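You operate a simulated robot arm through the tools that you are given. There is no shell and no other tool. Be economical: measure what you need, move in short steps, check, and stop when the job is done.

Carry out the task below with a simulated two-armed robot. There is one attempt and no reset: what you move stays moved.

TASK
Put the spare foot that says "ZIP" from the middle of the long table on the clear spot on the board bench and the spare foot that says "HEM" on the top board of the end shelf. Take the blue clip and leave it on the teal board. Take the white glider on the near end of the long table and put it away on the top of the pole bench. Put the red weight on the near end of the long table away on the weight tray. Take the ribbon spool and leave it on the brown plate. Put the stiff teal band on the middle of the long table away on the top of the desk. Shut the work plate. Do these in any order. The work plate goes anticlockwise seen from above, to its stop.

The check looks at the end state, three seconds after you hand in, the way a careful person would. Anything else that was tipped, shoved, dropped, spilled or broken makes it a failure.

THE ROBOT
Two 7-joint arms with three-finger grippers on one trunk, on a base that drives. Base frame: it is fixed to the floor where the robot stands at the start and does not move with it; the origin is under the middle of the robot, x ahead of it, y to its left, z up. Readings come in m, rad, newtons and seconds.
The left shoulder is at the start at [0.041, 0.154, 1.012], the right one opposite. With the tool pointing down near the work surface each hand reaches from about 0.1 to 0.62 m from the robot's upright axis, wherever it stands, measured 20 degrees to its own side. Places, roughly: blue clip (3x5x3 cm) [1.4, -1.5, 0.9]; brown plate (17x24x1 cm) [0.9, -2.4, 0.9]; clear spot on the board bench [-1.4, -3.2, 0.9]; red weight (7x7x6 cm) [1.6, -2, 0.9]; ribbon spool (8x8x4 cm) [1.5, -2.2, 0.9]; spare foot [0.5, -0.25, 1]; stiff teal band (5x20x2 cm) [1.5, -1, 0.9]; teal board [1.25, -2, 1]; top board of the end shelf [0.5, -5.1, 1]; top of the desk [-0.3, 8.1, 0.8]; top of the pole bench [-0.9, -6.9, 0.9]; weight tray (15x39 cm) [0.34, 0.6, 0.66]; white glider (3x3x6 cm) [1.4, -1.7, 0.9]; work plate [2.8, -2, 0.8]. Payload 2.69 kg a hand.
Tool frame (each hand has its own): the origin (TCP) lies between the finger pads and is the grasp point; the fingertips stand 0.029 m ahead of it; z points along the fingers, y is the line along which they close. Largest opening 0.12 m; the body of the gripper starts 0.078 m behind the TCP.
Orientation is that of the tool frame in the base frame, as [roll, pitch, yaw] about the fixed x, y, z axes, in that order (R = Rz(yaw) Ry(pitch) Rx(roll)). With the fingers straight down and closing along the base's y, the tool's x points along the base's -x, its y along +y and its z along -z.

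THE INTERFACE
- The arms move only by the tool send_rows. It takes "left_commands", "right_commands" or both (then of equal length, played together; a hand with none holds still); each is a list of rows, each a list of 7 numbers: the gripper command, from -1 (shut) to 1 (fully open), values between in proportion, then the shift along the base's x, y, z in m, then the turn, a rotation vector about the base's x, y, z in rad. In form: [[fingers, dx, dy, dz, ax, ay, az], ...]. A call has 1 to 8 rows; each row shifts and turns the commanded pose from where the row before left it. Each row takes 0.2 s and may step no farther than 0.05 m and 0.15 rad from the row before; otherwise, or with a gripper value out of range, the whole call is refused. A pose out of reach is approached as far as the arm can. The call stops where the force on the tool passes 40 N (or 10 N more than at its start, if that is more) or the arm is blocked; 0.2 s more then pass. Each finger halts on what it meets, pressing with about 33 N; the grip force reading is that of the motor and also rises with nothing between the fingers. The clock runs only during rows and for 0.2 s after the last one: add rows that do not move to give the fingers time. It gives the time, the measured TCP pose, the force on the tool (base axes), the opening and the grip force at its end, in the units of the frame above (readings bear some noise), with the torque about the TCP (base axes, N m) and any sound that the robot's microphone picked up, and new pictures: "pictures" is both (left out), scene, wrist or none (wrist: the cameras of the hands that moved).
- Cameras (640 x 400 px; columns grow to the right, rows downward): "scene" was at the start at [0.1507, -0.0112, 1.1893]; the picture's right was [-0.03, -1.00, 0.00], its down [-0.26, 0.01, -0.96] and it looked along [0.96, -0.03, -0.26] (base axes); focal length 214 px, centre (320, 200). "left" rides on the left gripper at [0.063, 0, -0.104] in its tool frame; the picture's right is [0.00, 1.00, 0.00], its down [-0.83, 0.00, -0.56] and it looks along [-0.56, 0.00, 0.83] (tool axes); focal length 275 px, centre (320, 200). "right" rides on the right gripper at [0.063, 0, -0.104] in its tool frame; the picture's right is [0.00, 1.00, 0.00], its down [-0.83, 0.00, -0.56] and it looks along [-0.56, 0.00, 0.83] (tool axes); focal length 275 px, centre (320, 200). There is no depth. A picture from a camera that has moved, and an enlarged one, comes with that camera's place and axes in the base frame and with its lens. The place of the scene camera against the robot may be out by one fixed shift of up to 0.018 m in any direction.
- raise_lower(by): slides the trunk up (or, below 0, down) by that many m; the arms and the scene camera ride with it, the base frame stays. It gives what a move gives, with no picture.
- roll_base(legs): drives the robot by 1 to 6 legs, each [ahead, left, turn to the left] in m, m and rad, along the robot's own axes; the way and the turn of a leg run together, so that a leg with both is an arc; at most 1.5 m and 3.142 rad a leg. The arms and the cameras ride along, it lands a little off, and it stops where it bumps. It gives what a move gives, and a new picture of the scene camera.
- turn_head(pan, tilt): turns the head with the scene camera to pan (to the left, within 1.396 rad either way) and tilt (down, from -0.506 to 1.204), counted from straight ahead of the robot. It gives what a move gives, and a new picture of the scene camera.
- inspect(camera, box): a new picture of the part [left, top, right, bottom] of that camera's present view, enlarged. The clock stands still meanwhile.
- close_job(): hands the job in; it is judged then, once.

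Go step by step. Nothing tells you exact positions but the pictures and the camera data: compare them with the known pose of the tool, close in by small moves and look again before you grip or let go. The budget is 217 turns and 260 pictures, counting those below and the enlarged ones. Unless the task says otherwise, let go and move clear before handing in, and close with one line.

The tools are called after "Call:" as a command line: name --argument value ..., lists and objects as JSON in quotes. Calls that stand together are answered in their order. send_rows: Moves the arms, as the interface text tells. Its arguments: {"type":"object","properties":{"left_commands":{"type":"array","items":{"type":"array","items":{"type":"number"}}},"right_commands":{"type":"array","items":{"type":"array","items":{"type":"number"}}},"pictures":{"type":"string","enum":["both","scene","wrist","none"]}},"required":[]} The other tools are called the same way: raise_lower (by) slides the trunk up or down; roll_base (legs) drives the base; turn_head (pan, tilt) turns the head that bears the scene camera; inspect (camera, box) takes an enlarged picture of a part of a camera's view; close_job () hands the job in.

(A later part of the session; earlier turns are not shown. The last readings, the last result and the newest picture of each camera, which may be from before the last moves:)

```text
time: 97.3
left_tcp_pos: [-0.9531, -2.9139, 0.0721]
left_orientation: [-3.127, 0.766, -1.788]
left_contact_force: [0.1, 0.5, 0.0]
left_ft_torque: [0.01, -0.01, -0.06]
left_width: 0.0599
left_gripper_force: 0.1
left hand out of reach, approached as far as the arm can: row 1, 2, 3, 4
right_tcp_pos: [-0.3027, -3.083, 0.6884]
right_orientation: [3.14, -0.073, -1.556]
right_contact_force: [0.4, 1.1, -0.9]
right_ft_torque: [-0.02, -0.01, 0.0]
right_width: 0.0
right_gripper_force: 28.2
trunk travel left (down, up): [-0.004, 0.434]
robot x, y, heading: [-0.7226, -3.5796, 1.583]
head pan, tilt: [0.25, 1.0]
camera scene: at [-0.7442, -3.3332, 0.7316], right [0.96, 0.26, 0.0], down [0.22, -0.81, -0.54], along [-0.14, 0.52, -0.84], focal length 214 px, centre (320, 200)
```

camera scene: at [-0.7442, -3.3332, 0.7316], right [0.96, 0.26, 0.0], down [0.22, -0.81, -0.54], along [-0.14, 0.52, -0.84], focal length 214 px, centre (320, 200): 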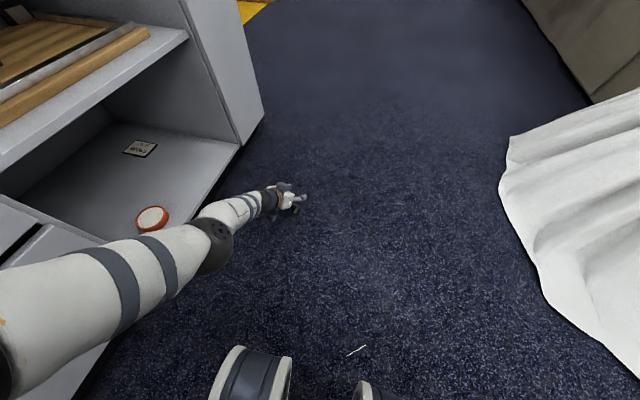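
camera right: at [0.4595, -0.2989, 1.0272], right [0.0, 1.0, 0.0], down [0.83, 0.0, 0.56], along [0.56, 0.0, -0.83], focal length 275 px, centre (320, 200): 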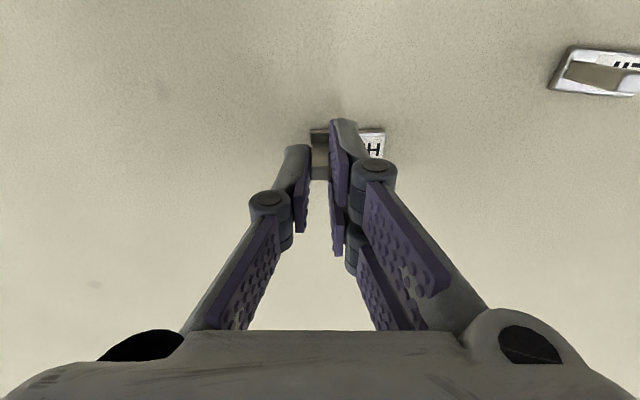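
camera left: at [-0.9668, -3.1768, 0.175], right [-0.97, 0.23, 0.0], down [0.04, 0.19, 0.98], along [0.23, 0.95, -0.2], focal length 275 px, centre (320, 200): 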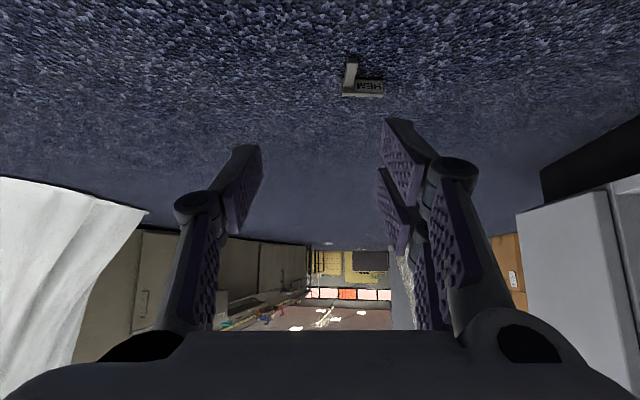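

The left arm only slides along an arc, so it seems stuck in a bad configuration near the bench. I'll back off, move away from the bench, and raise the trunk to re-bend the arm.

Call:
roll_base --legs '[[-0.1, 0, 0], [0, -0.35, 0]]'

Call:
raise_lower --by 0.37

Call:
send_rows --left_commands '[[0, 0, 0, 0.03, -0.13, 0.03, 0], [0, 0, 0, 0.03, -0.13, 0.03, 0], [0, 0, 0, 0.03, -0.13, 0.03, 0], [0, 0, 0, 0.03, -0.13, 0.03, 0], [0, 0, 0, 0.03, -0.13, 0.03, 0], [0, 0, 0, 0.03, -0.115, 0.02, 0.08], [0, 0, 0, 0.03, 0, 0, 0.1], [0, 0, 0, 0.03, 0, 0, 0]]' --pictures "none"

Call:
turn_head --pan 0.3 --tilt 0.7

```text
time: 101.3
left_tcp_pos: [-0.6058, -3.0086, 0.0717]
left_orientation: [-3.125, 0.767, -1.788]
left_contact_force: [0.1, 0.2, 0.1]
left_ft_torque: [-0.02, 0.04, 0.02]
left_width: 0.0601
left_gripper_force: 0.1
right_tcp_pos: [0.0427, -3.1753, 0.6876]
right_orientation: [3.139, -0.073, -1.554]
right_contact_force: [0.1, -0.4, -0.3]
right_ft_torque: [-0.03, 0.03, 0.01]
right_width: 0.0
right_gripper_force: 28.8
trunk travel left (down, up): [-0.004, 0.434]
robot x, y, heading: [-0.3745, -3.6683, 1.587]
head pan, tilt: [0.25, 1.0]
camera scene: at [-0.3975, -3.4268, 0.7316], right [0.96, 0.26, 0.0], down [0.22, -0.81, -0.54], along [-0.14, 0.52, -0.84], focal length 214 px, centre (320, 200)
```

scene: 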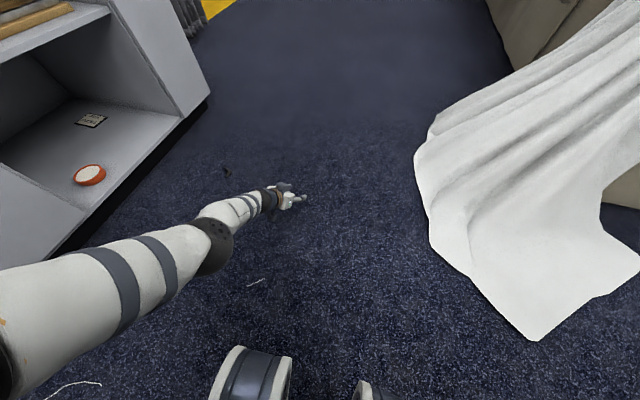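

```text
time: 104.9
left_tcp_pos: [-0.6078, -2.9063, 0.7246]
left_orientation: [2.912, 1.167, -1.991]
left_contact_force: [-0.6, -0.7, 0.4]
left_ft_torque: [-0.01, 0.02, 0.02]
left_width: 0.0601
left_gripper_force: 0.1
right_tcp_pos: [0.0441, -3.2001, 1.1117]
right_orientation: [-3.141, 0.044, -1.553]
right_contact_force: [0.8, 0.3, 0.7]
right_ft_torque: [-0.01, -0.01, 0.0]
right_width: 0.0
right_gripper_force: 28.5
trunk travel left (down, up): [-0.374, 0.064]
robot x, y, heading: [-0.3717, -3.6674, 1.585]
head pan, tilt: [0.25, 1.0]
```

```text
time: 106.7
left_tcp_pos: [-0.5931, -3.0037, 0.9452]
left_orientation: [3.062, 0.386, -1.698]
left_contact_force: [0.9, -0.8, -0.2]
left_ft_torque: [-0.01, 0.03, 0.01]
left_width: 0.06
left_gripper_force: 0.0
left hand out of reach, approached as far as the arm can: row 1, 2, 3, 4, 5, 6, 7, 8
right_tcp_pos: [0.0427, -3.1993, 1.1123]
right_orientation: [3.141, 0.045, -1.553]
right_contact_force: [-0.2, -0.3, -0.5]
right_ft_torque: [-0.01, 0.01, -0.01]
right_width: 0.0
right_gripper_force: 28.6
trunk travel left (down, up): [-0.374, 0.064]
robot x, y, heading: [-0.374, -3.6678, 1.585]
head pan, tilt: [0.25, 1.0]
```

```text
time: 107.5
left_tcp_pos: [-0.5943, -3.0033, 0.9445]
left_orientation: [3.062, 0.386, -1.698]
left_contact_force: [-0.8, 0.3, -0.3]
left_ft_torque: [-0.02, 0.02, 0.0]
left_width: 0.0599
left_gripper_force: 0.0
right_tcp_pos: [0.0445, -3.2003, 1.1124]
right_orientation: [-3.141, 0.046, -1.554]
right_contact_force: [-0.4, 0.5, 0.7]
right_ft_torque: [0.0, 0.04, -0.01]
right_width: 0.0
right_gripper_force: 28.6
trunk travel left (down, up): [-0.374, 0.064]
robot x, y, heading: [-0.373, -3.6686, 1.586]
head pan, tilt: [0.3, 0.7]
camera scene: at [-0.4035, -3.5324, 1.1439], right [0.95, 0.31, 0.0], down [0.2, -0.61, -0.76], along [-0.24, 0.73, -0.64], focal length 214 px, centre (320, 200)
```

scene: 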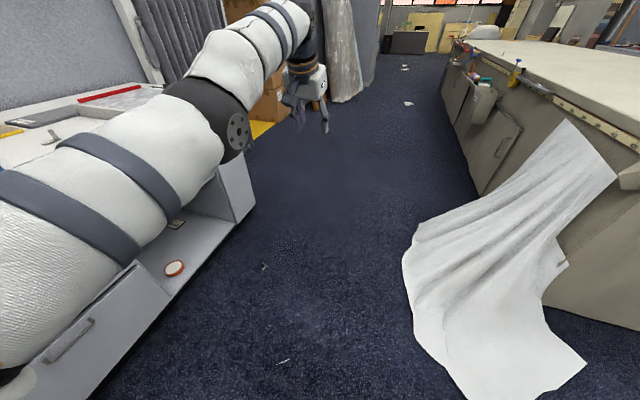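

Call:
send_rows --left_commands '[[0, 0.01, -0.045, 0, 0, 0, 0], [0, 0.01, -0.045, 0, 0, 0, 0], [0, 0.01, -0.045, 0, 0, 0, 0], [0, 0.01, -0.045, 0, 0, 0, 0], [0, 0.01, -0.045, 0, 0, 0, 0], [0, 0, 0, 0, 0, 0, 0]]' --pictures "scene"

```text
time: 108.9
left_tcp_pos: [-0.5295, -3.0302, 1.0129]
left_orientation: [3.063, 0.384, -1.697]
left_contact_force: [-1.4, -1.2, -0.4]
left_ft_torque: [-0.02, 0.03, -0.04]
left_width: 0.0598
left_gripper_force: 0.0
left hand out of reach, approached as far as the arm can: row 1, 2, 3, 4, 5
right_tcp_pos: [0.0442, -3.1996, 1.1129]
right_orientation: [3.141, 0.045, -1.553]
right_contact_force: [0.1, -0.4, -0.3]
right_ft_torque: [0.0, 0.01, -0.04]
right_width: 0.0
right_gripper_force: 28.5
trunk travel left (down, up): [-0.374, 0.064]
robot x, y, heading: [-0.3744, -3.6641, 1.588]
head pan, tilt: [0.3, 0.7]
camera scene: at [-0.4036, -3.5323, 1.1439], right [0.95, 0.31, 0.0], down [0.2, -0.61, -0.76], along [-0.24, 0.73, -0.64], focal length 214 px, centre (320, 200)
```

scene: 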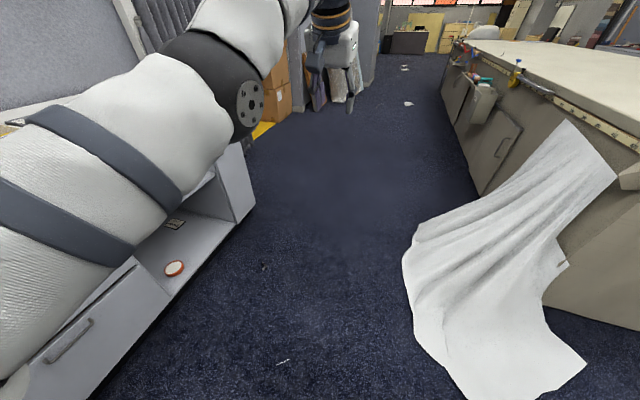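

Call:
send_rows --left_commands '[[0, 0.04, -0.02, -0.01, -0.06, 0, 0], [0, 0.04, -0.02, -0.01, -0.06, 0, 0], [0, 0.04, -0.02, -0.01, -0.06, 0, 0], [0, 0.02, -0.03, -0.01, -0.06, 0, 0], [0, 0, -0.03, -0.02, -0.06, 0, 0], [0, 0, -0.03, -0.02, -0.06, 0, 0], [0, 0, 0, 0, 0, 0, 0]]' --pictures "scene"

```text
time: 110.5
left_tcp_pos: [-0.3849, -3.1326, 0.95]
left_orientation: [3.11, 0.025, -1.677]
left_contact_force: [-0.2, -0.4, 0.4]
left_ft_torque: [-0.02, 0.01, 0.0]
left_width: 0.0599
left_gripper_force: 0.1
left hand out of reach, approached as far as the arm can: row 4, 5, 6
right_tcp_pos: [0.0427, -3.1996, 1.1126]
right_orientation: [-3.141, 0.044, -1.553]
right_contact_force: [0.0, -1.0, 0.0]
right_ft_torque: [-0.01, -0.01, 0.01]
right_width: 0.0
right_gripper_force: 28.0
trunk travel left (down, up): [-0.374, 0.064]
robot x, y, heading: [-0.3717, -3.6679, 1.587]
head pan, tilt: [0.3, 0.7]
camera scene: at [-0.4036, -3.5325, 1.144], right [0.95, 0.31, 0.0], down [0.2, -0.61, -0.76], along [-0.24, 0.73, -0.64], focal length 214 px, centre (320, 200)
```

scene: 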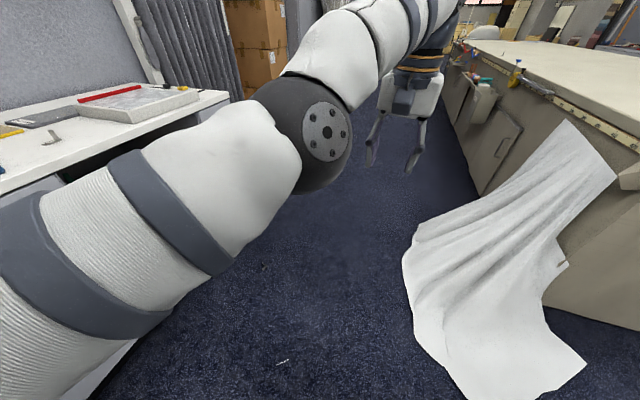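

Call:
send_rows --left_commands '[[0, -0.03, -0.02, -0.01, 0, 0, 0.02], [0, -0.03, -0.02, -0.01, 0, 0, 0.02], [0, -0.03, -0.03, -0.01, 0, 0, 0.02], [0, -0.03, -0.03, -0.01, 0, 0, 0.02], [0, -0.03, -0.03, -0.01, 0, 0, 0.02], [0, 0, -0.04, 0, 0, 0, 0], [0, 0, -0.04, 0, 0, 0, 0]]' --pictures "scene"

```text
time: 112.1
left_tcp_pos: [-0.4654, -3.1117, 0.9713]
left_orientation: [3.108, 0.029, -1.587]
left_contact_force: [0.6, -0.5, -0.1]
left_ft_torque: [0.04, -0.01, 0.0]
left_width: 0.0601
left_gripper_force: 0.0
left hand out of reach, approached as far as the arm can: row 1, 2, 3, 4, 5, 6, 7
right_tcp_pos: [0.0433, -3.1993, 1.1121]
right_orientation: [3.141, 0.045, -1.555]
right_contact_force: [-0.7, 0.2, 0.4]
right_ft_torque: [0.02, 0.01, 0.01]
right_width: 0.0
right_gripper_force: 28.2
trunk travel left (down, up): [-0.374, 0.064]
robot x, y, heading: [-0.3738, -3.6689, 1.588]
head pan, tilt: [0.3, 0.7]
camera scene: at [-0.4035, -3.5326, 1.144], right [0.95, 0.31, 0.0], down [0.2, -0.61, -0.77], along [-0.24, 0.73, -0.64], focal length 214 px, centre (320, 200)
```

scene: 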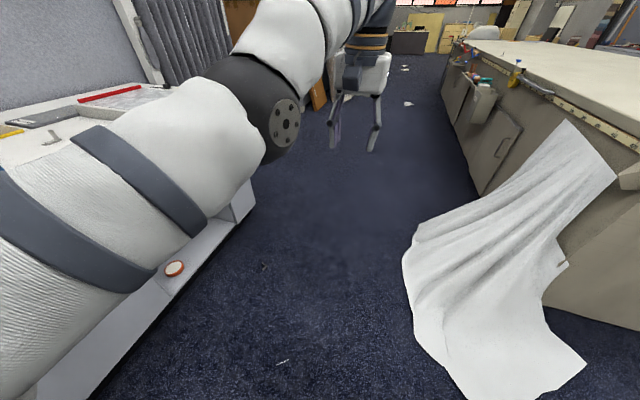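

The elbow sits forward and low, so the wrist is at its limit. I'll lower the hand, where there is free space, and then pull it back to find a better elbow posture.

Call:
send_rows --left_commands '[[0, 0, 0, -0.04, 0, 0, 0], [0, 0, 0, -0.05, 0, 0, 0], [0, 0, 0, -0.05, 0, 0, 0], [0, 0, 0, -0.05, 0, 0, 0], [0, 0, -0.04, -0.02, 0, 0, 0], [0, 0, -0.04, 0, 0, 0, 0], [0, 0, -0.04, 0, 0, 0, 0], [0, 0, -0.04, 0, 0, 0, 0]]' --pictures "scene"

```text
time: 113.9
left_tcp_pos: [-0.4081, -3.0984, 0.7606]
left_orientation: [3.106, 0.03, -1.588]
left_contact_force: [-0.3, 0.4, 0.0]
left_ft_torque: [0.01, 0.0, 0.02]
left_width: 0.0598
left_gripper_force: 0.0
left hand out of reach, approached as far as the arm can: row 1, 2, 3, 4, 5, 6, 7, 8
right_tcp_pos: [0.0454, -3.1985, 1.1119]
right_orientation: [3.141, 0.046, -1.554]
right_contact_force: [-0.1, 0.4, 0.6]
right_ft_torque: [0.01, -0.02, 0.0]
right_width: 0.0
right_gripper_force: 28.9
trunk travel left (down, up): [-0.374, 0.064]
robot x, y, heading: [-0.3694, -3.6696, 1.586]
head pan, tilt: [0.3, 0.7]
camera scene: at [-0.4033, -3.5325, 1.144], right [0.95, 0.31, 0.0], down [0.2, -0.61, -0.77], along [-0.24, 0.73, -0.64], focal length 214 px, centre (320, 200)
```

scene: 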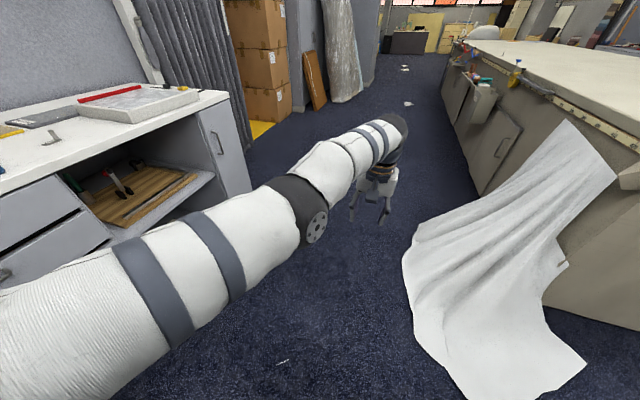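

I'll test whether some tool yaw frees the arm, using a few rows without pictures.

Call:
send_rows --left_commands '[[0, 0, -0.02, 0, 0, 0, -0.13], [0, 0, -0.02, 0, 0, 0, -0.13], [0, 0, -0.02, 0, 0, 0, -0.13], [0, 0, -0.02, 0, 0, 0, -0.13], [0, 0, -0.02, 0, 0, 0, -0.13], [0, 0, -0.02, 0, 0, 0, -0.13]]' --pictures "none"

Call:
send_rows --right_commands '[[-1, 0, 0, -0.04, 0, 0, 0], [-1, 0, 0, -0.04, 0, 0, 0], [-1, 0, -0.03, -0.04, 0, 0, 0], [-1, 0, -0.03, -0.04, 0, 0, 0], [-1, 0, -0.04, 0, 0, 0, 0], [-1, 0, -0.04, 0, 0, 0, 0]]' --pictures "none"

```text
time: 115.3
left_tcp_pos: [-0.3701, -3.1079, 0.753]
left_orientation: [3.111, 0.022, -2.263]
left_contact_force: [0.0, 0.7, -0.1]
left_ft_torque: [-0.01, -0.01, 0.02]
left_width: 0.06
left_gripper_force: 0.0
left hand out of reach, approached as far as the arm can: row 1, 2, 3, 4, 5, 6
right_tcp_pos: [0.0435, -3.2002, 1.1122]
right_orientation: [-3.141, 0.044, -1.554]
right_contact_force: [0.4, -0.5, -0.2]
right_ft_torque: [-0.01, 0.04, -0.01]
right_width: 0.0
right_gripper_force: 28.2
trunk travel left (down, up): [-0.374, 0.064]
robot x, y, heading: [-0.3721, -3.6692, 1.583]
head pan, tilt: [0.3, 0.7]
```

```text
time: 116.7
left_tcp_pos: [-0.3711, -3.1077, 0.7506]
left_orientation: [3.111, 0.026, -2.263]
left_contact_force: [-0.3, 0.5, 0.2]
left_ft_torque: [0.01, 0.03, 0.03]
left_width: 0.0599
left_gripper_force: 0.2
right_tcp_pos: [0.0443, -3.3387, 0.9513]
right_orientation: [-3.142, 0.047, -1.554]
right_contact_force: [0.3, 0.6, 0.1]
right_ft_torque: [0.0, 0.01, 0.03]
right_width: 0.0
right_gripper_force: 28.1
trunk travel left (down, up): [-0.374, 0.064]
robot x, y, heading: [-0.3696, -3.6659, 1.582]
head pan, tilt: [0.3, 0.7]
```

The right arm moves freely. For the left, I'll raise the hand high, as at the start, and try pulling back there.

Call:
send_rows --left_commands '[[0, 0, 0, 0.05, 0, 0, 0.1], [0, 0, 0, 0.05, 0, 0, 0.1], [0, 0, 0, 0.05, 0, 0, 0.1], [0, 0, 0, 0.05, 0, 0, 0.1], [0, 0, 0, 0.05, 0, 0, 0.1], [0, 0, 0, 0.05, 0, 0, 0.1], [0, 0, 0, 0.05, 0, 0, 0.08], [0, 0, 0, 0.05, 0, 0, 0]]' --pictures "none"

Call:
send_rows --left_commands '[[0, 0, -0.04, 0, 0, 0, 0], [0, 0, -0.04, 0, 0, 0, 0], [0, 0, -0.04, 0, 0, 0, 0], [0, 0, -0.04, 0, 0, 0, 0]]' --pictures "scene"

```text
time: 118.5
left_tcp_pos: [-0.3887, -3.2001, 1.0814]
left_orientation: [3.109, 0.025, -1.582]
left_contact_force: [0.5, 0.4, 0.9]
left_ft_torque: [-0.04, 0.01, 0.01]
left_width: 0.06
left_gripper_force: 0.0
left hand out of reach, approached as far as the arm can: row 3, 4, 5, 6, 7, 8
right_tcp_pos: [0.0446, -3.3383, 0.9499]
right_orientation: [3.141, 0.045, -1.554]
right_contact_force: [0.3, 0.0, -0.9]
right_ft_torque: [0.0, -0.01, 0.0]
right_width: 0.0002
right_gripper_force: 28.7
trunk travel left (down, up): [-0.374, 0.064]
robot x, y, heading: [-0.3688, -3.6701, 1.584]
head pan, tilt: [0.3, 0.7]
```

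```text
time: 119.5
left_tcp_pos: [-0.3953, -3.3607, 1.0813]
left_orientation: [3.115, 0.022, -1.573]
left_contact_force: [-0.7, -0.7, -0.5]
left_ft_torque: [0.03, 0.0, 0.02]
left_width: 0.06
left_gripper_force: 0.1
right_tcp_pos: [0.0439, -3.3383, 0.9503]
right_orientation: [-3.142, 0.044, -1.553]
right_contact_force: [-0.3, 0.0, -0.5]
right_ft_torque: [-0.02, 0.02, 0.0]
right_width: 0.0
right_gripper_force: 28.8
trunk travel left (down, up): [-0.374, 0.064]
robot x, y, heading: [-0.3733, -3.6675, 1.587]
head pan, tilt: [0.3, 0.7]
camera scene: at [-0.4054, -3.5327, 1.1444], right [0.94, 0.33, 0.0], down [0.21, -0.6, -0.77], along [-0.25, 0.73, -0.64], focal length 214 px, centre (320, 200)
```

scene: 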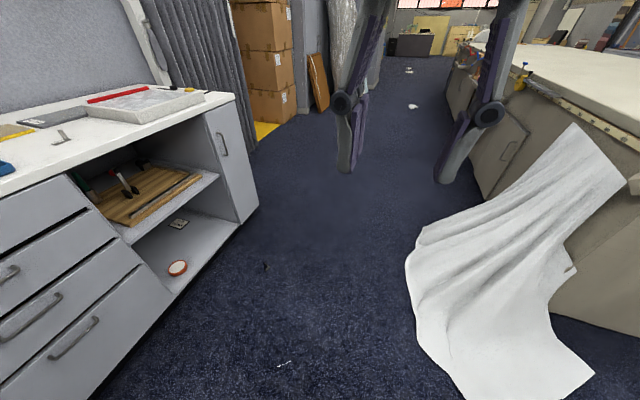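

The left arm is healthy again. I'll put it in a normal pose at its own side, ahead and low, and then drive so HEM lies ahead-left while staying clear of the bench.

Call:
send_rows --left_commands '[[0, 0, 0.01, -0.045, 0, 0, 0], [0, 0, 0.01, -0.045, 0, 0, 0], [0, -0.03, 0.01, -0.03, 0, 0, 0], [0, -0.04, 0.01, -0.02, 0, 0, 0], [0, -0.04, 0.01, 0, 0, 0, 0], [0, -0.04, 0.01, 0, 0, 0, 0], [0, -0.04, 0.01, 0, 0, 0, 0], [0, -0.03, 0.0, 0, 0, 0, 0]]' --pictures "none"

Call:
roll_base --legs '[[0.2, 0.25, 0]]'

```text
time: 121.3
left_tcp_pos: [-0.6117, -3.291, 0.9421]
left_orientation: [3.11, 0.024, -1.584]
left_contact_force: [0.4, 0.3, -0.1]
left_ft_torque: [0.0, -0.02, 0.0]
left_width: 0.0599
left_gripper_force: 0.0
right_tcp_pos: [0.0453, -3.3388, 0.9508]
right_orientation: [3.141, 0.045, -1.553]
right_contact_force: [0.2, 0.6, 0.2]
right_ft_torque: [0.02, -0.03, -0.04]
right_width: 0.0002
right_gripper_force: 28.7
trunk travel left (down, up): [-0.374, 0.064]
robot x, y, heading: [-0.3726, -3.672, 1.586]
head pan, tilt: [0.3, 0.7]
```

```text
time: 123.8
left_tcp_pos: [-0.8602, -3.0895, 0.9424]
left_orientation: [3.109, 0.027, -1.586]
left_contact_force: [0.2, -0.5, -0.8]
left_ft_torque: [0.0, -0.02, 0.0]
left_width: 0.06
left_gripper_force: 0.0
right_tcp_pos: [-0.2048, -3.1399, 0.9495]
right_orientation: [-3.142, 0.045, -1.557]
right_contact_force: [-0.9, 0.3, 0.1]
right_ft_torque: [-0.01, -0.02, -0.01]
right_width: 0.0
right_gripper_force: 28.6
trunk travel left (down, up): [-0.374, 0.064]
robot x, y, heading: [-0.6248, -3.4665, 1.591]
head pan, tilt: [0.3, 0.7]
camera scene: at [-0.6541, -3.3322, 1.1439], right [0.95, 0.31, 0.0], down [0.2, -0.61, -0.76], along [-0.24, 0.73, -0.64], focal length 214 px, centre (320, 200)
```

scene: 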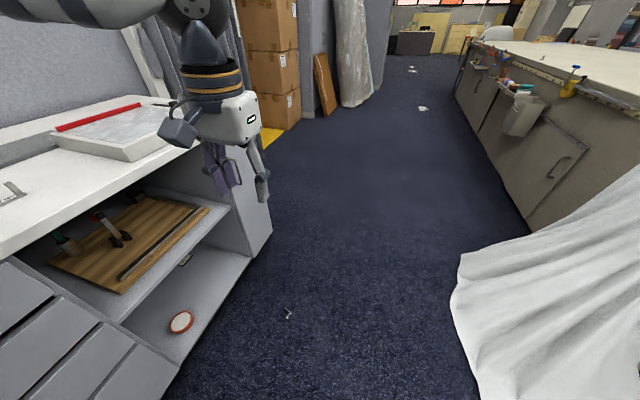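

The elbow is fairly near the bench, so I'll shift the base slightly right and ahead before lowering the trunk.

Call:
roll_base --legs '[[0.1, -0.07, 0]]'

Call:
raise_lower --by -0.37

Call:
send_rows --left_commands '[[0, 0, 0, -0.04, 0, 0, 0], [0, 0, 0, -0.04, 0, 0, 0], [0, 0, 0, -0.04, 0, 0, 0], [0, 0, 0, -0.04, 0, 0, 0]]' --pictures "both"

```text
time: 125.0
left_tcp_pos: [-0.7904, -2.9902, 0.9431]
left_orientation: [3.108, 0.025, -1.584]
left_contact_force: [-0.1, -0.1, 0.2]
left_ft_torque: [-0.03, 0.02, -0.01]
left_width: 0.06
left_gripper_force: 0.1
right_tcp_pos: [-0.1358, -3.0377, 0.9504]
right_orientation: [3.14, 0.047, -1.555]
right_contact_force: [0.3, 0.0, 0.9]
right_ft_torque: [-0.03, 0.01, 0.05]
right_width: 0.0002
right_gripper_force: 28.6
trunk travel left (down, up): [-0.374, 0.064]
robot x, y, heading: [-0.5565, -3.3699, 1.591]
head pan, tilt: [0.3, 0.7]
camera scene: at [-0.5839, -3.2311, 1.1438], right [0.95, 0.31, 0.0], down [0.2, -0.61, -0.76], along [-0.24, 0.73, -0.64], focal length 214 px, centre (320, 200)
```

scene: 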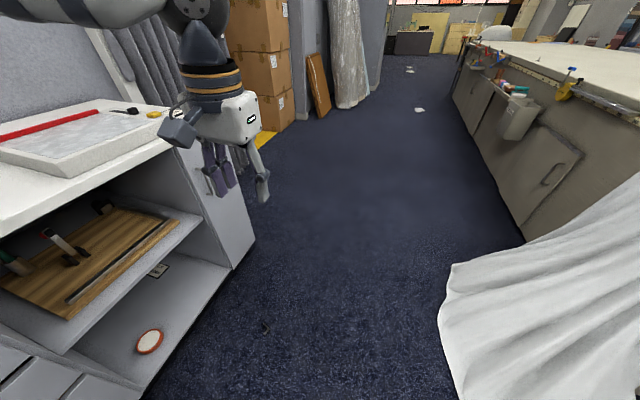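

```text
time: 128.6
left_tcp_pos: [-0.7917, -2.9897, 0.5735]
left_orientation: [3.11, 0.026, -1.585]
left_contact_force: [-0.2, 0.3, 0.1]
left_ft_torque: [-0.03, -0.03, 0.0]
left_width: 0.06
left_gripper_force: 0.1
right_tcp_pos: [-0.1346, -3.0397, 0.5784]
right_orientation: [3.141, 0.046, -1.554]
right_contact_force: [-0.6, -0.2, -0.6]
right_ft_torque: [0.0, 0.0, 0.01]
right_width: 0.0
right_gripper_force: 28.2
trunk travel left (down, up): [-0.004, 0.434]
robot x, y, heading: [-0.5546, -3.367, 1.588]
head pan, tilt: [0.3, 0.7]
```

```text
time: 129.6
left_tcp_pos: [-0.7901, -2.9901, 0.4107]
left_orientation: [3.11, 0.027, -1.586]
left_contact_force: [-1.0, 0.5, -1.2]
left_ft_torque: [-0.06, 0.01, 0.01]
left_width: 0.06
left_gripper_force: 0.1
right_tcp_pos: [-0.1357, -3.0398, 0.5802]
right_orientation: [3.141, 0.047, -1.555]
right_contact_force: [0.1, 0.1, 0.7]
right_ft_torque: [-0.03, -0.02, -0.05]
right_width: 0.0001
right_gripper_force: 29.0
trunk travel left (down, up): [-0.004, 0.434]
robot x, y, heading: [-0.5542, -3.364, 1.584]
head pan, tilt: [0.3, 0.7]
camera scene: at [-0.5863, -3.1127, 0.755], right [0.95, 0.31, 0.0], down [0.2, -0.61, -0.76], along [-0.24, 0.73, -0.64], focal length 214 px, centre (320, 200)
camera left: at [-0.7895, -3.0566, 0.5137], right [-1.0, 0.02, 0.03], down [0.03, 0.82, 0.58], along [-0.01, 0.58, -0.82], focal length 275 px, centre (320, 200)
```

scene: 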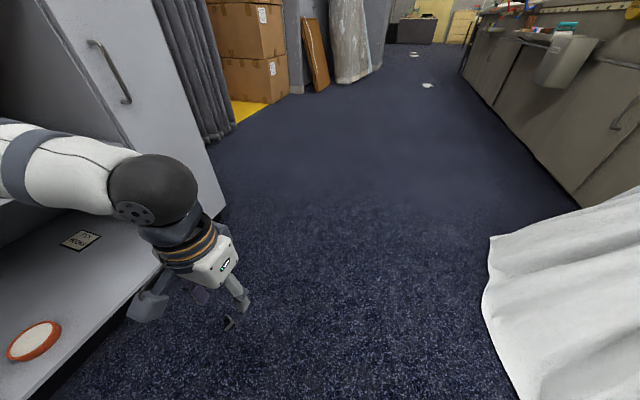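
left: 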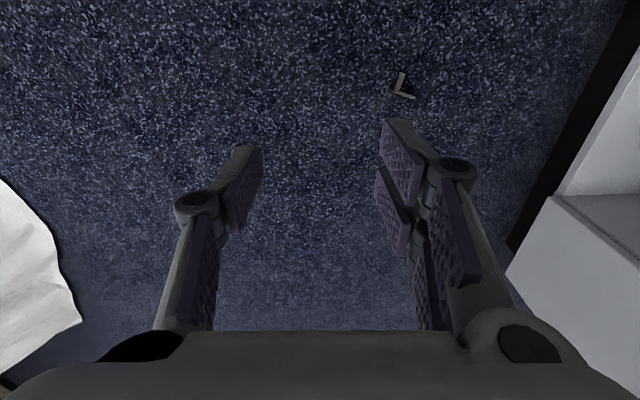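

The arm is healthy and rigid now. I'll turn the hand toward HEM's post line (yaw -0.22, tilt 0.7) and bring it in from behind.

Call:
send_rows --left_commands '[[0, -0.024, -0.003, -0.03, 0, 0, -0.11], [0, -0.024, -0.003, -0.03, 0, 0, -0.11], [0, -0.024, -0.003, -0.03, 0.136, -0.033, 0], [0, -0.024, -0.003, -0.03, 0.136, -0.033, 0], [0, -0.024, -0.003, -0.03, 0.136, -0.033, 0], [0, -0.024, -0.004, -0.03, 0.136, -0.033, 0], [0, -0.024, -0.004, -0.03, 0.136, -0.033, 0], [0, 0, 0, 0, 0, 0, 0]]' --pictures "both"

```text
time: 131.4
left_tcp_pos: [-0.9613, -3.0137, 0.2006]
left_orientation: [3.111, 0.725, -1.805]
left_contact_force: [0.3, 0.7, -0.7]
left_ft_torque: [0.02, -0.02, -0.01]
left_width: 0.0601
left_gripper_force: 0.0
right_tcp_pos: [-0.1361, -3.0391, 0.5788]
right_orientation: [-3.141, 0.045, -1.554]
right_contact_force: [0.5, 0.4, -0.5]
right_ft_torque: [-0.01, 0.02, 0.01]
right_width: 0.0
right_gripper_force: 28.4
trunk travel left (down, up): [-0.004, 0.434]
robot x, y, heading: [-0.5534, -3.3669, 1.587]
head pan, tilt: [0.3, 0.7]
camera scene: at [-0.5863, -3.1127, 0.755], right [0.95, 0.31, 0.0], down [0.2, -0.61, -0.76], along [-0.24, 0.73, -0.64], focal length 214 px, centre (320, 200)
camera left: at [-0.9852, -3.1287, 0.2373], right [-0.98, 0.22, 0.03], down [0.08, 0.24, 0.97], along [0.2, 0.95, -0.25], focal length 275 px, centre (320, 200)
```

scene: 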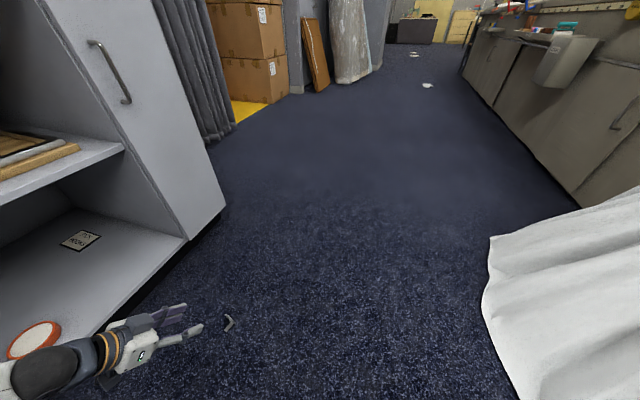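
left: 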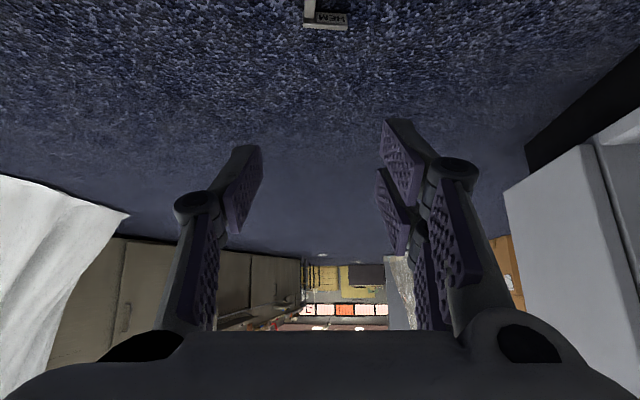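

Call:
send_rows --left_commands '[[0, 0.001, 0, -0.04, 0, 0, 0], [0, 0.001, 0, -0.04, 0, 0, 0], [0, 0.001, 0, -0.025, 0, 0, 0], [0, 0, 0, 0, 0, 0, 0]]' --pictures "wrist"

```text
time: 132.4
left_tcp_pos: [-0.9675, -3.0555, 0.1507]
left_orientation: [3.114, 0.725, -1.803]
left_contact_force: [-0.2, -0.2, 0.4]
left_ft_torque: [-0.01, 0.01, -0.01]
left_width: 0.0596
left_gripper_force: 0.0
left hand out of reach, approached as far as the arm can: row 1, 2, 3
right_tcp_pos: [-0.1345, -3.0388, 0.5793]
right_orientation: [-3.14, 0.044, -1.557]
right_contact_force: [0.4, 0.0, -0.5]
right_ft_torque: [0.02, 0.01, -0.02]
right_width: 0.0001
right_gripper_force: 28.1
trunk travel left (down, up): [-0.004, 0.434]
robot x, y, heading: [-0.5531, -3.3687, 1.586]
head pan, tilt: [0.3, 0.7]
camera left: at [-0.9924, -3.1692, 0.1872], right [-0.98, 0.22, 0.02], down [0.08, 0.24, 0.97], along [0.2, 0.95, -0.25], focal length 275 px, centre (320, 200)
```

left: 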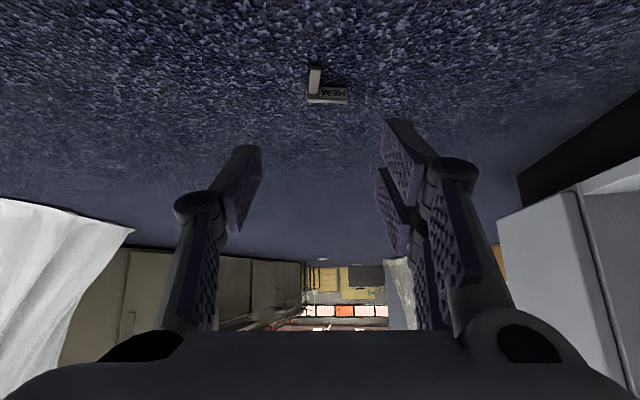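

That is the edge of the arm's reach. I'll lift the hand a little and bring the base 0.08 m ahead and 0.05 m left.

Call:
send_rows --left_commands '[[0, 0.0, 0.0, 0.04, 0, 0, 0], [0, 0.01, -0.01, 0.04, 0, 0, 0], [0, 0.01, -0.02, 0.03, 0, 0, 0]]' --pictures "none"

Call:
roll_base --legs '[[0.08, 0.05, 0]]'

```text
time: 133.2
left_tcp_pos: [-0.9475, -3.0856, 0.2613]
left_orientation: [3.112, 0.725, -1.804]
left_contact_force: [0.5, 0.1, -0.1]
left_ft_torque: [-0.01, -0.02, 0.02]
left_width: 0.0599
left_gripper_force: 0.0
right_tcp_pos: [-0.1348, -3.0372, 0.5804]
right_orientation: [3.141, 0.045, -1.554]
right_contact_force: [-0.2, -0.1, 0.6]
right_ft_torque: [-0.03, -0.02, 0.0]
right_width: 0.0
right_gripper_force: 28.2
trunk travel left (down, up): [-0.004, 0.434]
robot x, y, heading: [-0.5581, -3.3691, 1.585]
head pan, tilt: [0.3, 0.7]
```

```text
time: 134.3
left_tcp_pos: [-0.9973, -3.0044, 0.2612]
left_orientation: [3.114, 0.725, -1.806]
left_contact_force: [-0.3, 0.1, 0.5]
left_ft_torque: [0.01, 0.0, -0.03]
left_width: 0.0599
left_gripper_force: 0.2
right_tcp_pos: [-0.1849, -2.9591, 0.5809]
right_orientation: [-3.14, 0.045, -1.556]
right_contact_force: [-0.2, -0.5, -1.2]
right_ft_torque: [0.01, -0.01, 0.03]
right_width: 0.0
right_gripper_force: 28.8
trunk travel left (down, up): [-0.004, 0.434]
robot x, y, heading: [-0.6045, -3.2854, 1.587]
head pan, tilt: [0.3, 0.7]
camera scene: at [-0.6364, -3.0326, 0.755], right [0.95, 0.31, 0.0], down [0.2, -0.61, -0.77], along [-0.24, 0.73, -0.64], focal length 214 px, centre (320, 200)
```

scene: 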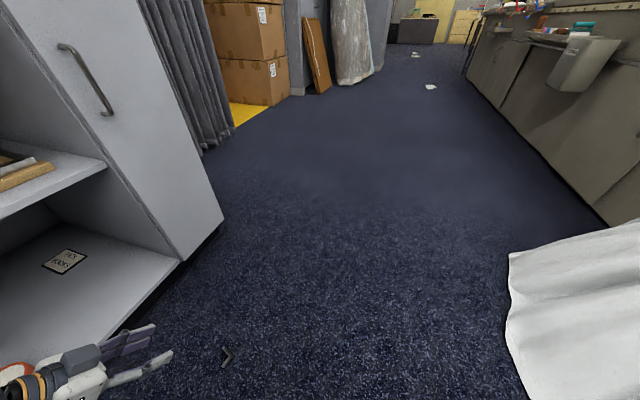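

Call:
send_rows --left_commands '[[0, 0.01, -0.007, -0.04, 0, 0, 0], [0, 0.01, -0.007, -0.04, 0, 0, 0], [0, 0.01, -0.006, -0.04, 0, 0, 0], [0, 0.009, -0.006, -0.04, 0, 0, 0], [0, 0, 0, 0, 0, 0, 0]]' --pictures "wrist"

```text
time: 135.5
left_tcp_pos: [-0.9579, -3.0365, 0.1102]
left_orientation: [3.111, 0.726, -1.806]
left_contact_force: [0.5, 0.5, 0.2]
left_ft_torque: [-0.02, -0.02, -0.02]
left_width: 0.0598
left_gripper_force: 0.2
left hand out of reach, approached as far as the arm can: row 4
right_tcp_pos: [-0.1848, -2.9591, 0.5808]
right_orientation: [-3.14, 0.045, -1.556]
right_contact_force: [-0.2, 0.6, -0.2]
right_ft_torque: [0.01, 0.02, 0.03]
right_width: 0.0
right_gripper_force: 27.7
trunk travel left (down, up): [-0.004, 0.434]
robot x, y, heading: [-0.6037, -3.2884, 1.586]
head pan, tilt: [0.3, 0.7]
camera left: at [-0.984, -3.1509, 0.1458], right [-0.98, 0.22, 0.02], down [0.08, 0.24, 0.97], along [0.2, 0.95, -0.25], focal length 275 px, centre (320, 200)
```

left: 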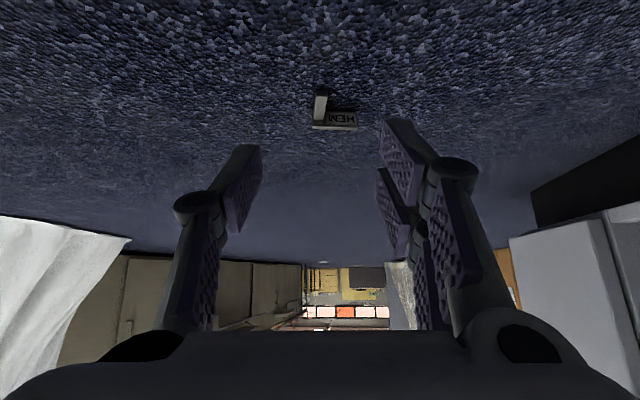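

The wrist limits the steep tilt here. I'll reduce the tilt to about 20°; the foot is light and its base wide, so it should still settle upright later.

Call:
send_rows --left_commands '[[0, 0.003, 0.02, 0.0, -0.122, 0.029, 0], [0, 0.004, 0.025, 0.0, -0.122, 0.029, 0], [0, 0.004, 0.025, -0.01, -0.122, 0.029, 0], [0, 0, 0, -0.01, 0, 0, 0], [0, 0, 0, 0, 0, 0, 0]]' --pictures "wrist"

```text
time: 136.7
left_tcp_pos: [-0.9739, -3.038, 0.1294]
left_orientation: [3.112, 0.35, -1.805]
left_contact_force: [-0.6, -0.5, 0.6]
left_ft_torque: [0.01, 0.0, 0.01]
left_width: 0.0601
left_gripper_force: 0.1
left hand out of reach, approached as far as the arm can: row 1, 2, 3, 4
right_tcp_pos: [-0.1857, -2.9595, 0.5802]
right_orientation: [3.141, 0.045, -1.556]
right_contact_force: [-0.4, -0.1, -0.9]
right_ft_torque: [-0.01, 0.02, 0.05]
right_width: 0.0
right_gripper_force: 28.9
trunk travel left (down, up): [-0.004, 0.434]
robot x, y, heading: [-0.602, -3.289, 1.583]
head pan, tilt: [0.3, 0.7]
camera left: at [-0.9942, -3.1308, 0.2062], right [-0.97, 0.23, 0.03], down [0.16, 0.57, 0.81], along [0.17, 0.79, -0.59], focal length 275 px, centre (320, 200)
```

left: 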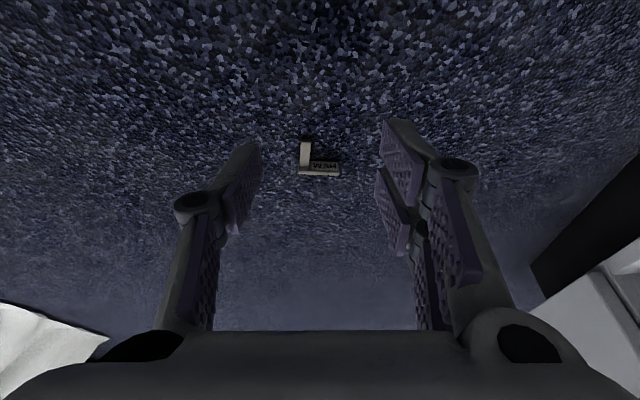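

This elbow posture can't reach the floor, but the earlier straight-arm one could. I'll go back to it: lift, move the base back, extend the arm forward, and then come down.

Call:
send_rows --left_commands '[[0, 0.02, 0.02, 0.04, 0, 0, 0], [0, 0.02, 0.02, 0.04, 0, 0, 0], [0, 0.02, 0.02, 0.04, 0, 0, 0], [0, 0.02, 0.02, 0.04, 0, 0, 0], [0, 0.02, 0.02, 0.04, 0, 0, 0], [0, 0.02, 0.02, 0.04, 0, 0, 0]]' --pictures "none"

Call:
roll_base --legs '[[-0.37, 0, 0], [0, 0.1, 0]]'

Call:
send_rows --left_commands '[[0, 0, 0.045, -0.01, 0, 0, 0], [0, 0, 0.045, -0.01, 0, 0, 0], [0, 0, 0.045, -0.01, 0, 0, 0], [0, 0, 0.045, -0.01, 0, 0, 0], [0, 0, 0.045, -0.01, 0, 0, 0], [0, 0, 0.045, -0.02, 0, 0, 0], [0, 0, 0, -0.04, 0.1, -0.02, 0], [0, 0, 0, -0.04, 0.1, -0.02, 0]]' --pictures "scene"

```text
time: 138.1
left_tcp_pos: [-0.8718, -2.8831, 0.3419]
left_orientation: [3.117, 0.346, -1.803]
left_contact_force: [-0.2, -0.1, 0.1]
left_ft_torque: [0.01, 0.0, 0.02]
left_width: 0.0598
left_gripper_force: 0.1
left hand out of reach, approached as far as the arm can: row 4, 5, 6
right_tcp_pos: [-0.186, -2.9587, 0.5803]
right_orientation: [3.141, 0.046, -1.557]
right_contact_force: [-0.5, 0.1, 0.5]
right_ft_torque: [-0.01, -0.02, 0.02]
right_width: 0.0
right_gripper_force: 28.6
trunk travel left (down, up): [-0.004, 0.434]
robot x, y, heading: [-0.6021, -3.2913, 1.584]
head pan, tilt: [0.3, 0.7]
```

```text
time: 141.6
left_tcp_pos: [-0.9515, -3.2575, 0.3446]
left_orientation: [3.112, 0.347, -1.812]
left_contact_force: [0.2, -0.3, 1.1]
left_ft_torque: [-0.01, -0.01, 0.0]
left_width: 0.0601
left_gripper_force: 0.0
right_tcp_pos: [-0.265, -3.3377, 0.5788]
right_orientation: [3.137, 0.046, -1.566]
right_contact_force: [0.6, 0.2, 0.0]
right_ft_torque: [-0.03, 0.02, -0.03]
right_width: 0.0
right_gripper_force: 28.4
trunk travel left (down, up): [-0.004, 0.434]
robot x, y, heading: [-0.6897, -3.6612, 1.579]
head pan, tilt: [0.3, 0.7]
stopped in leg 2: the robot was blocked; the commanded pose is now the measured one
camera scene: at [-0.7148, -3.4079, 0.7556], right [0.95, 0.3, 0.0], down [0.19, -0.61, -0.77], along [-0.23, 0.73, -0.64], focal length 214 px, centre (320, 200)
```

scene: 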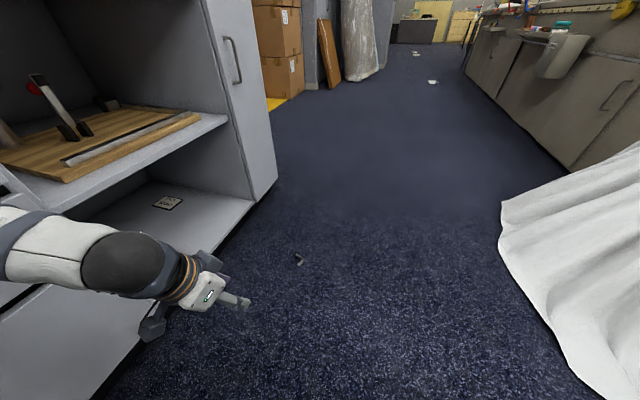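

```text
time: 143.4
left_tcp_pos: [-0.9529, -2.9885, 0.1898]
left_orientation: [3.11, 0.551, -1.813]
left_contact_force: [0.4, -0.8, 0.3]
left_ft_torque: [0.01, 0.01, -0.01]
left_width: 0.0598
left_gripper_force: 0.1
right_tcp_pos: [-0.2683, -3.3372, 0.5814]
right_orientation: [-3.141, 0.046, -1.564]
right_contact_force: [0.6, -0.4, 0.0]
right_ft_torque: [-0.02, 0.06, 0.01]
right_width: 0.0001
right_gripper_force: 28.7
trunk travel left (down, up): [-0.004, 0.434]
robot x, y, heading: [-0.6888, -3.6615, 1.577]
head pan, tilt: [0.3, 0.7]
camera scene: at [-0.7198, -3.4066, 0.755], right [0.95, 0.3, 0.0], down [0.19, -0.61, -0.77], along [-0.23, 0.73, -0.64], focal length 214 px, centre (320, 200)
```

scene: 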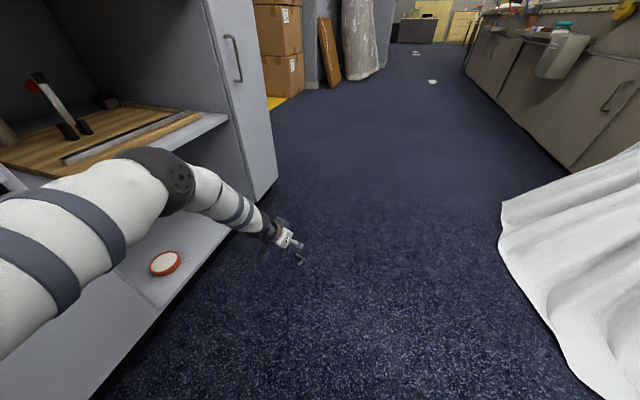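

Every row was reachable this time. I'll go straight down to a hover point behind the post.

Call:
send_rows --left_commands '[[0, 0, 0, -0.03, 0, 0, 0], [0, 0, 0, -0.03, 0, 0, 0], [0, 0, 0, -0.03, 0, 0, 0], [0, 0, 0, -0.02, 0, 0, 0], [0, 0, 0, 0, 0, 0, 0]]' --pictures "wrist"

```text
time: 144.6
left_tcp_pos: [-0.957, -2.9926, 0.0905]
left_orientation: [3.111, 0.546, -1.81]
left_contact_force: [0.3, -0.4, 0.0]
left_ft_torque: [0.01, 0.0, -0.01]
left_width: 0.0601
left_gripper_force: 0.0
left hand out of reach, approached as far as the arm can: row 4
right_tcp_pos: [-0.2689, -3.336, 0.5806]
right_orientation: [-3.141, 0.046, -1.566]
right_contact_force: [0.5, -0.3, -0.9]
right_ft_torque: [0.02, 0.02, 0.0]
right_width: 0.0
right_gripper_force: 28.4
trunk travel left (down, up): [-0.004, 0.434]
robot x, y, heading: [-0.6883, -3.6625, 1.579]
head pan, tilt: [0.3, 0.7]
camera left: at [-0.9802, -3.0987, 0.1466], right [-0.97, 0.23, 0.03], down [0.12, 0.4, 0.91], along [0.19, 0.89, -0.42], focal length 275 px, centre (320, 200)
```

left: 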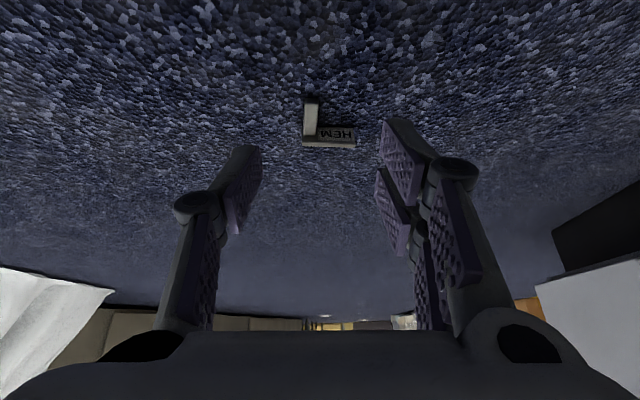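

Call:
send_rows --left_commands '[[0, 0, -0.02, 0.02, 0, 0, 0], [0, 0, -0.03, 0.01, 0, 0, 0], [0, 0, -0.03, 0, 0, 0, 0]]' --pictures "none"

Call:
roll_base --legs '[[0.06, 0, 0]]'

```text
time: 145.4
left_tcp_pos: [-0.9555, -3.0724, 0.1223]
left_orientation: [3.11, 0.55, -1.81]
left_contact_force: [0.0, 0.2, 0.9]
left_ft_torque: [0.01, -0.01, -0.01]
left_width: 0.0601
left_gripper_force: 0.0
right_tcp_pos: [-0.2682, -3.336, 0.5795]
right_orientation: [3.141, 0.046, -1.563]
right_contact_force: [0.6, -0.5, -0.3]
right_ft_torque: [0.01, 0.0, -0.01]
right_width: 0.0
right_gripper_force: 28.6
trunk travel left (down, up): [-0.004, 0.434]
robot x, y, heading: [-0.69, -3.6603, 1.58]
head pan, tilt: [0.3, 0.7]
```

```text
time: 146.4
left_tcp_pos: [-0.955, -3.0119, 0.1214]
left_orientation: [3.109, 0.55, -1.81]
left_contact_force: [-0.6, -0.4, 0.0]
left_ft_torque: [0.01, -0.02, 0.02]
left_width: 0.06
left_gripper_force: 0.1
right_tcp_pos: [-0.2685, -3.2756, 0.5809]
right_orientation: [-3.14, 0.046, -1.564]
right_contact_force: [0.6, -0.1, 0.0]
right_ft_torque: [0.0, -0.03, -0.01]
right_width: 0.0
right_gripper_force: 28.3
trunk travel left (down, up): [-0.004, 0.434]
robot x, y, heading: [-0.6904, -3.6032, 1.581]
head pan, tilt: [0.3, 0.7]
camera scene: at [-0.7204, -3.3465, 0.755], right [0.95, 0.3, 0.0], down [0.2, -0.61, -0.77], along [-0.23, 0.73, -0.64], focal length 214 px, centre (320, 200)
```

scene: 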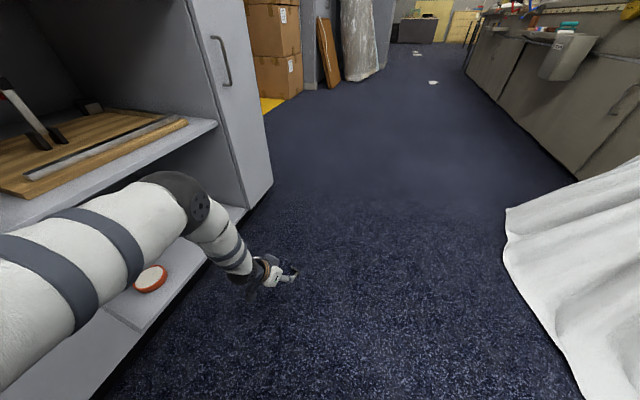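

Call:
send_rows --left_commands '[[0, 0.002, 0.011, -0.02, 0, 0, 0], [0, 0.001, 0.011, -0.02, 0, 0, 0], [0, 0, 0, 0, 0, 0, 0]]' --pictures "none"

Call:
inspect --camera "left" --box '[230, 60, 422, 180]'

```text
time: 147.2
left_tcp_pos: [-0.9508, -2.9897, 0.0821]
left_orientation: [3.11, 0.551, -1.811]
left_contact_force: [0.1, -0.8, 0.5]
left_ft_torque: [0.03, -0.02, -0.01]
left_width: 0.0601
left_gripper_force: 0.0
right_tcp_pos: [-0.2695, -3.276, 0.5804]
right_orientation: [-3.14, 0.045, -1.565]
right_contact_force: [-1.2, -0.3, 0.1]
right_ft_torque: [0.01, -0.02, 0.0]
right_width: 0.0
right_gripper_force: 28.5
trunk travel left (down, up): [-0.004, 0.434]
robot x, y, heading: [-0.6901, -3.6028, 1.578]
head pan, tilt: [0.3, 0.7]
```

```text
3.33 times, centred on (326, 120) of left
camera zoom: at [-0.9756, -3.0962, 0.1387], right [-0.97, 0.22, 0.03], down [0.12, 0.4, 0.91], along [0.19, 0.89, -0.42], focal length 918 px, centre (300, 467)
```

zoom: 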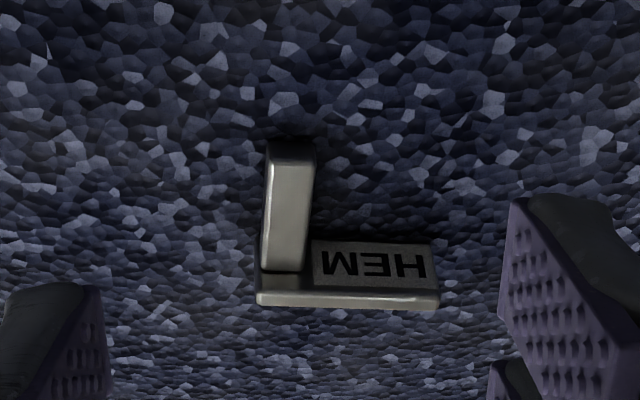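

The alignment is consistent. I'll go in and close.

Call:
send_rows --left_commands '[[0, 0.003, 0.018, -0.027, 0, 0, 0], [0, 0.002, 0.0125, -0.021, 0, 0, 0], [0, 0, 0, 0, 0, 0, 0], [-1, 0, 0, 0, 0, 0, 0], [-1, 0, 0, 0, 0, 0, 0], [-1, 0, 0, 0, 0, 0, 0]]' --pictures "wrist"

```text
time: 148.6
left_tcp_pos: [-0.9494, -2.9731, 0.0551]
left_orientation: [3.11, 0.548, -1.81]
left_contact_force: [-0.2, 0.1, 0.3]
left_ft_torque: [-0.01, 0.04, -0.01]
left_width: 0.0
left_gripper_force: 28.2
left hand out of reach, approached as far as the arm can: row 2
right_tcp_pos: [-0.2694, -3.2773, 0.5805]
right_orientation: [-3.142, 0.046, -1.563]
right_contact_force: [0.2, 0.2, 0.5]
right_ft_torque: [0.02, 0.0, 0.03]
right_width: 0.0001
right_gripper_force: 28.7
trunk travel left (down, up): [-0.004, 0.434]
robot x, y, heading: [-0.6913, -3.6019, 1.578]
head pan, tilt: [0.3, 0.7]
camera left: at [-0.973, -3.0796, 0.1111], right [-0.97, 0.22, 0.03], down [0.12, 0.4, 0.91], along [0.19, 0.89, -0.42], focal length 275 px, centre (320, 200)
```

left: 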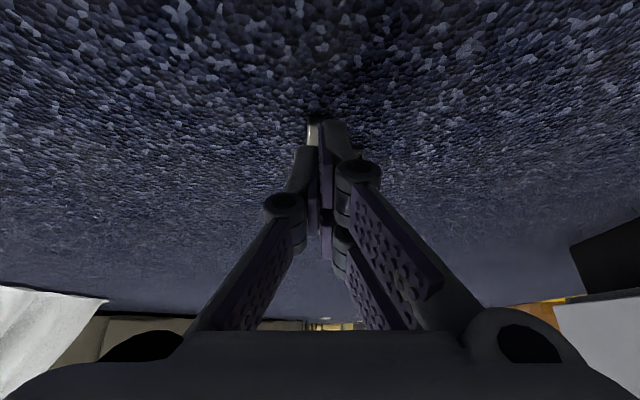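

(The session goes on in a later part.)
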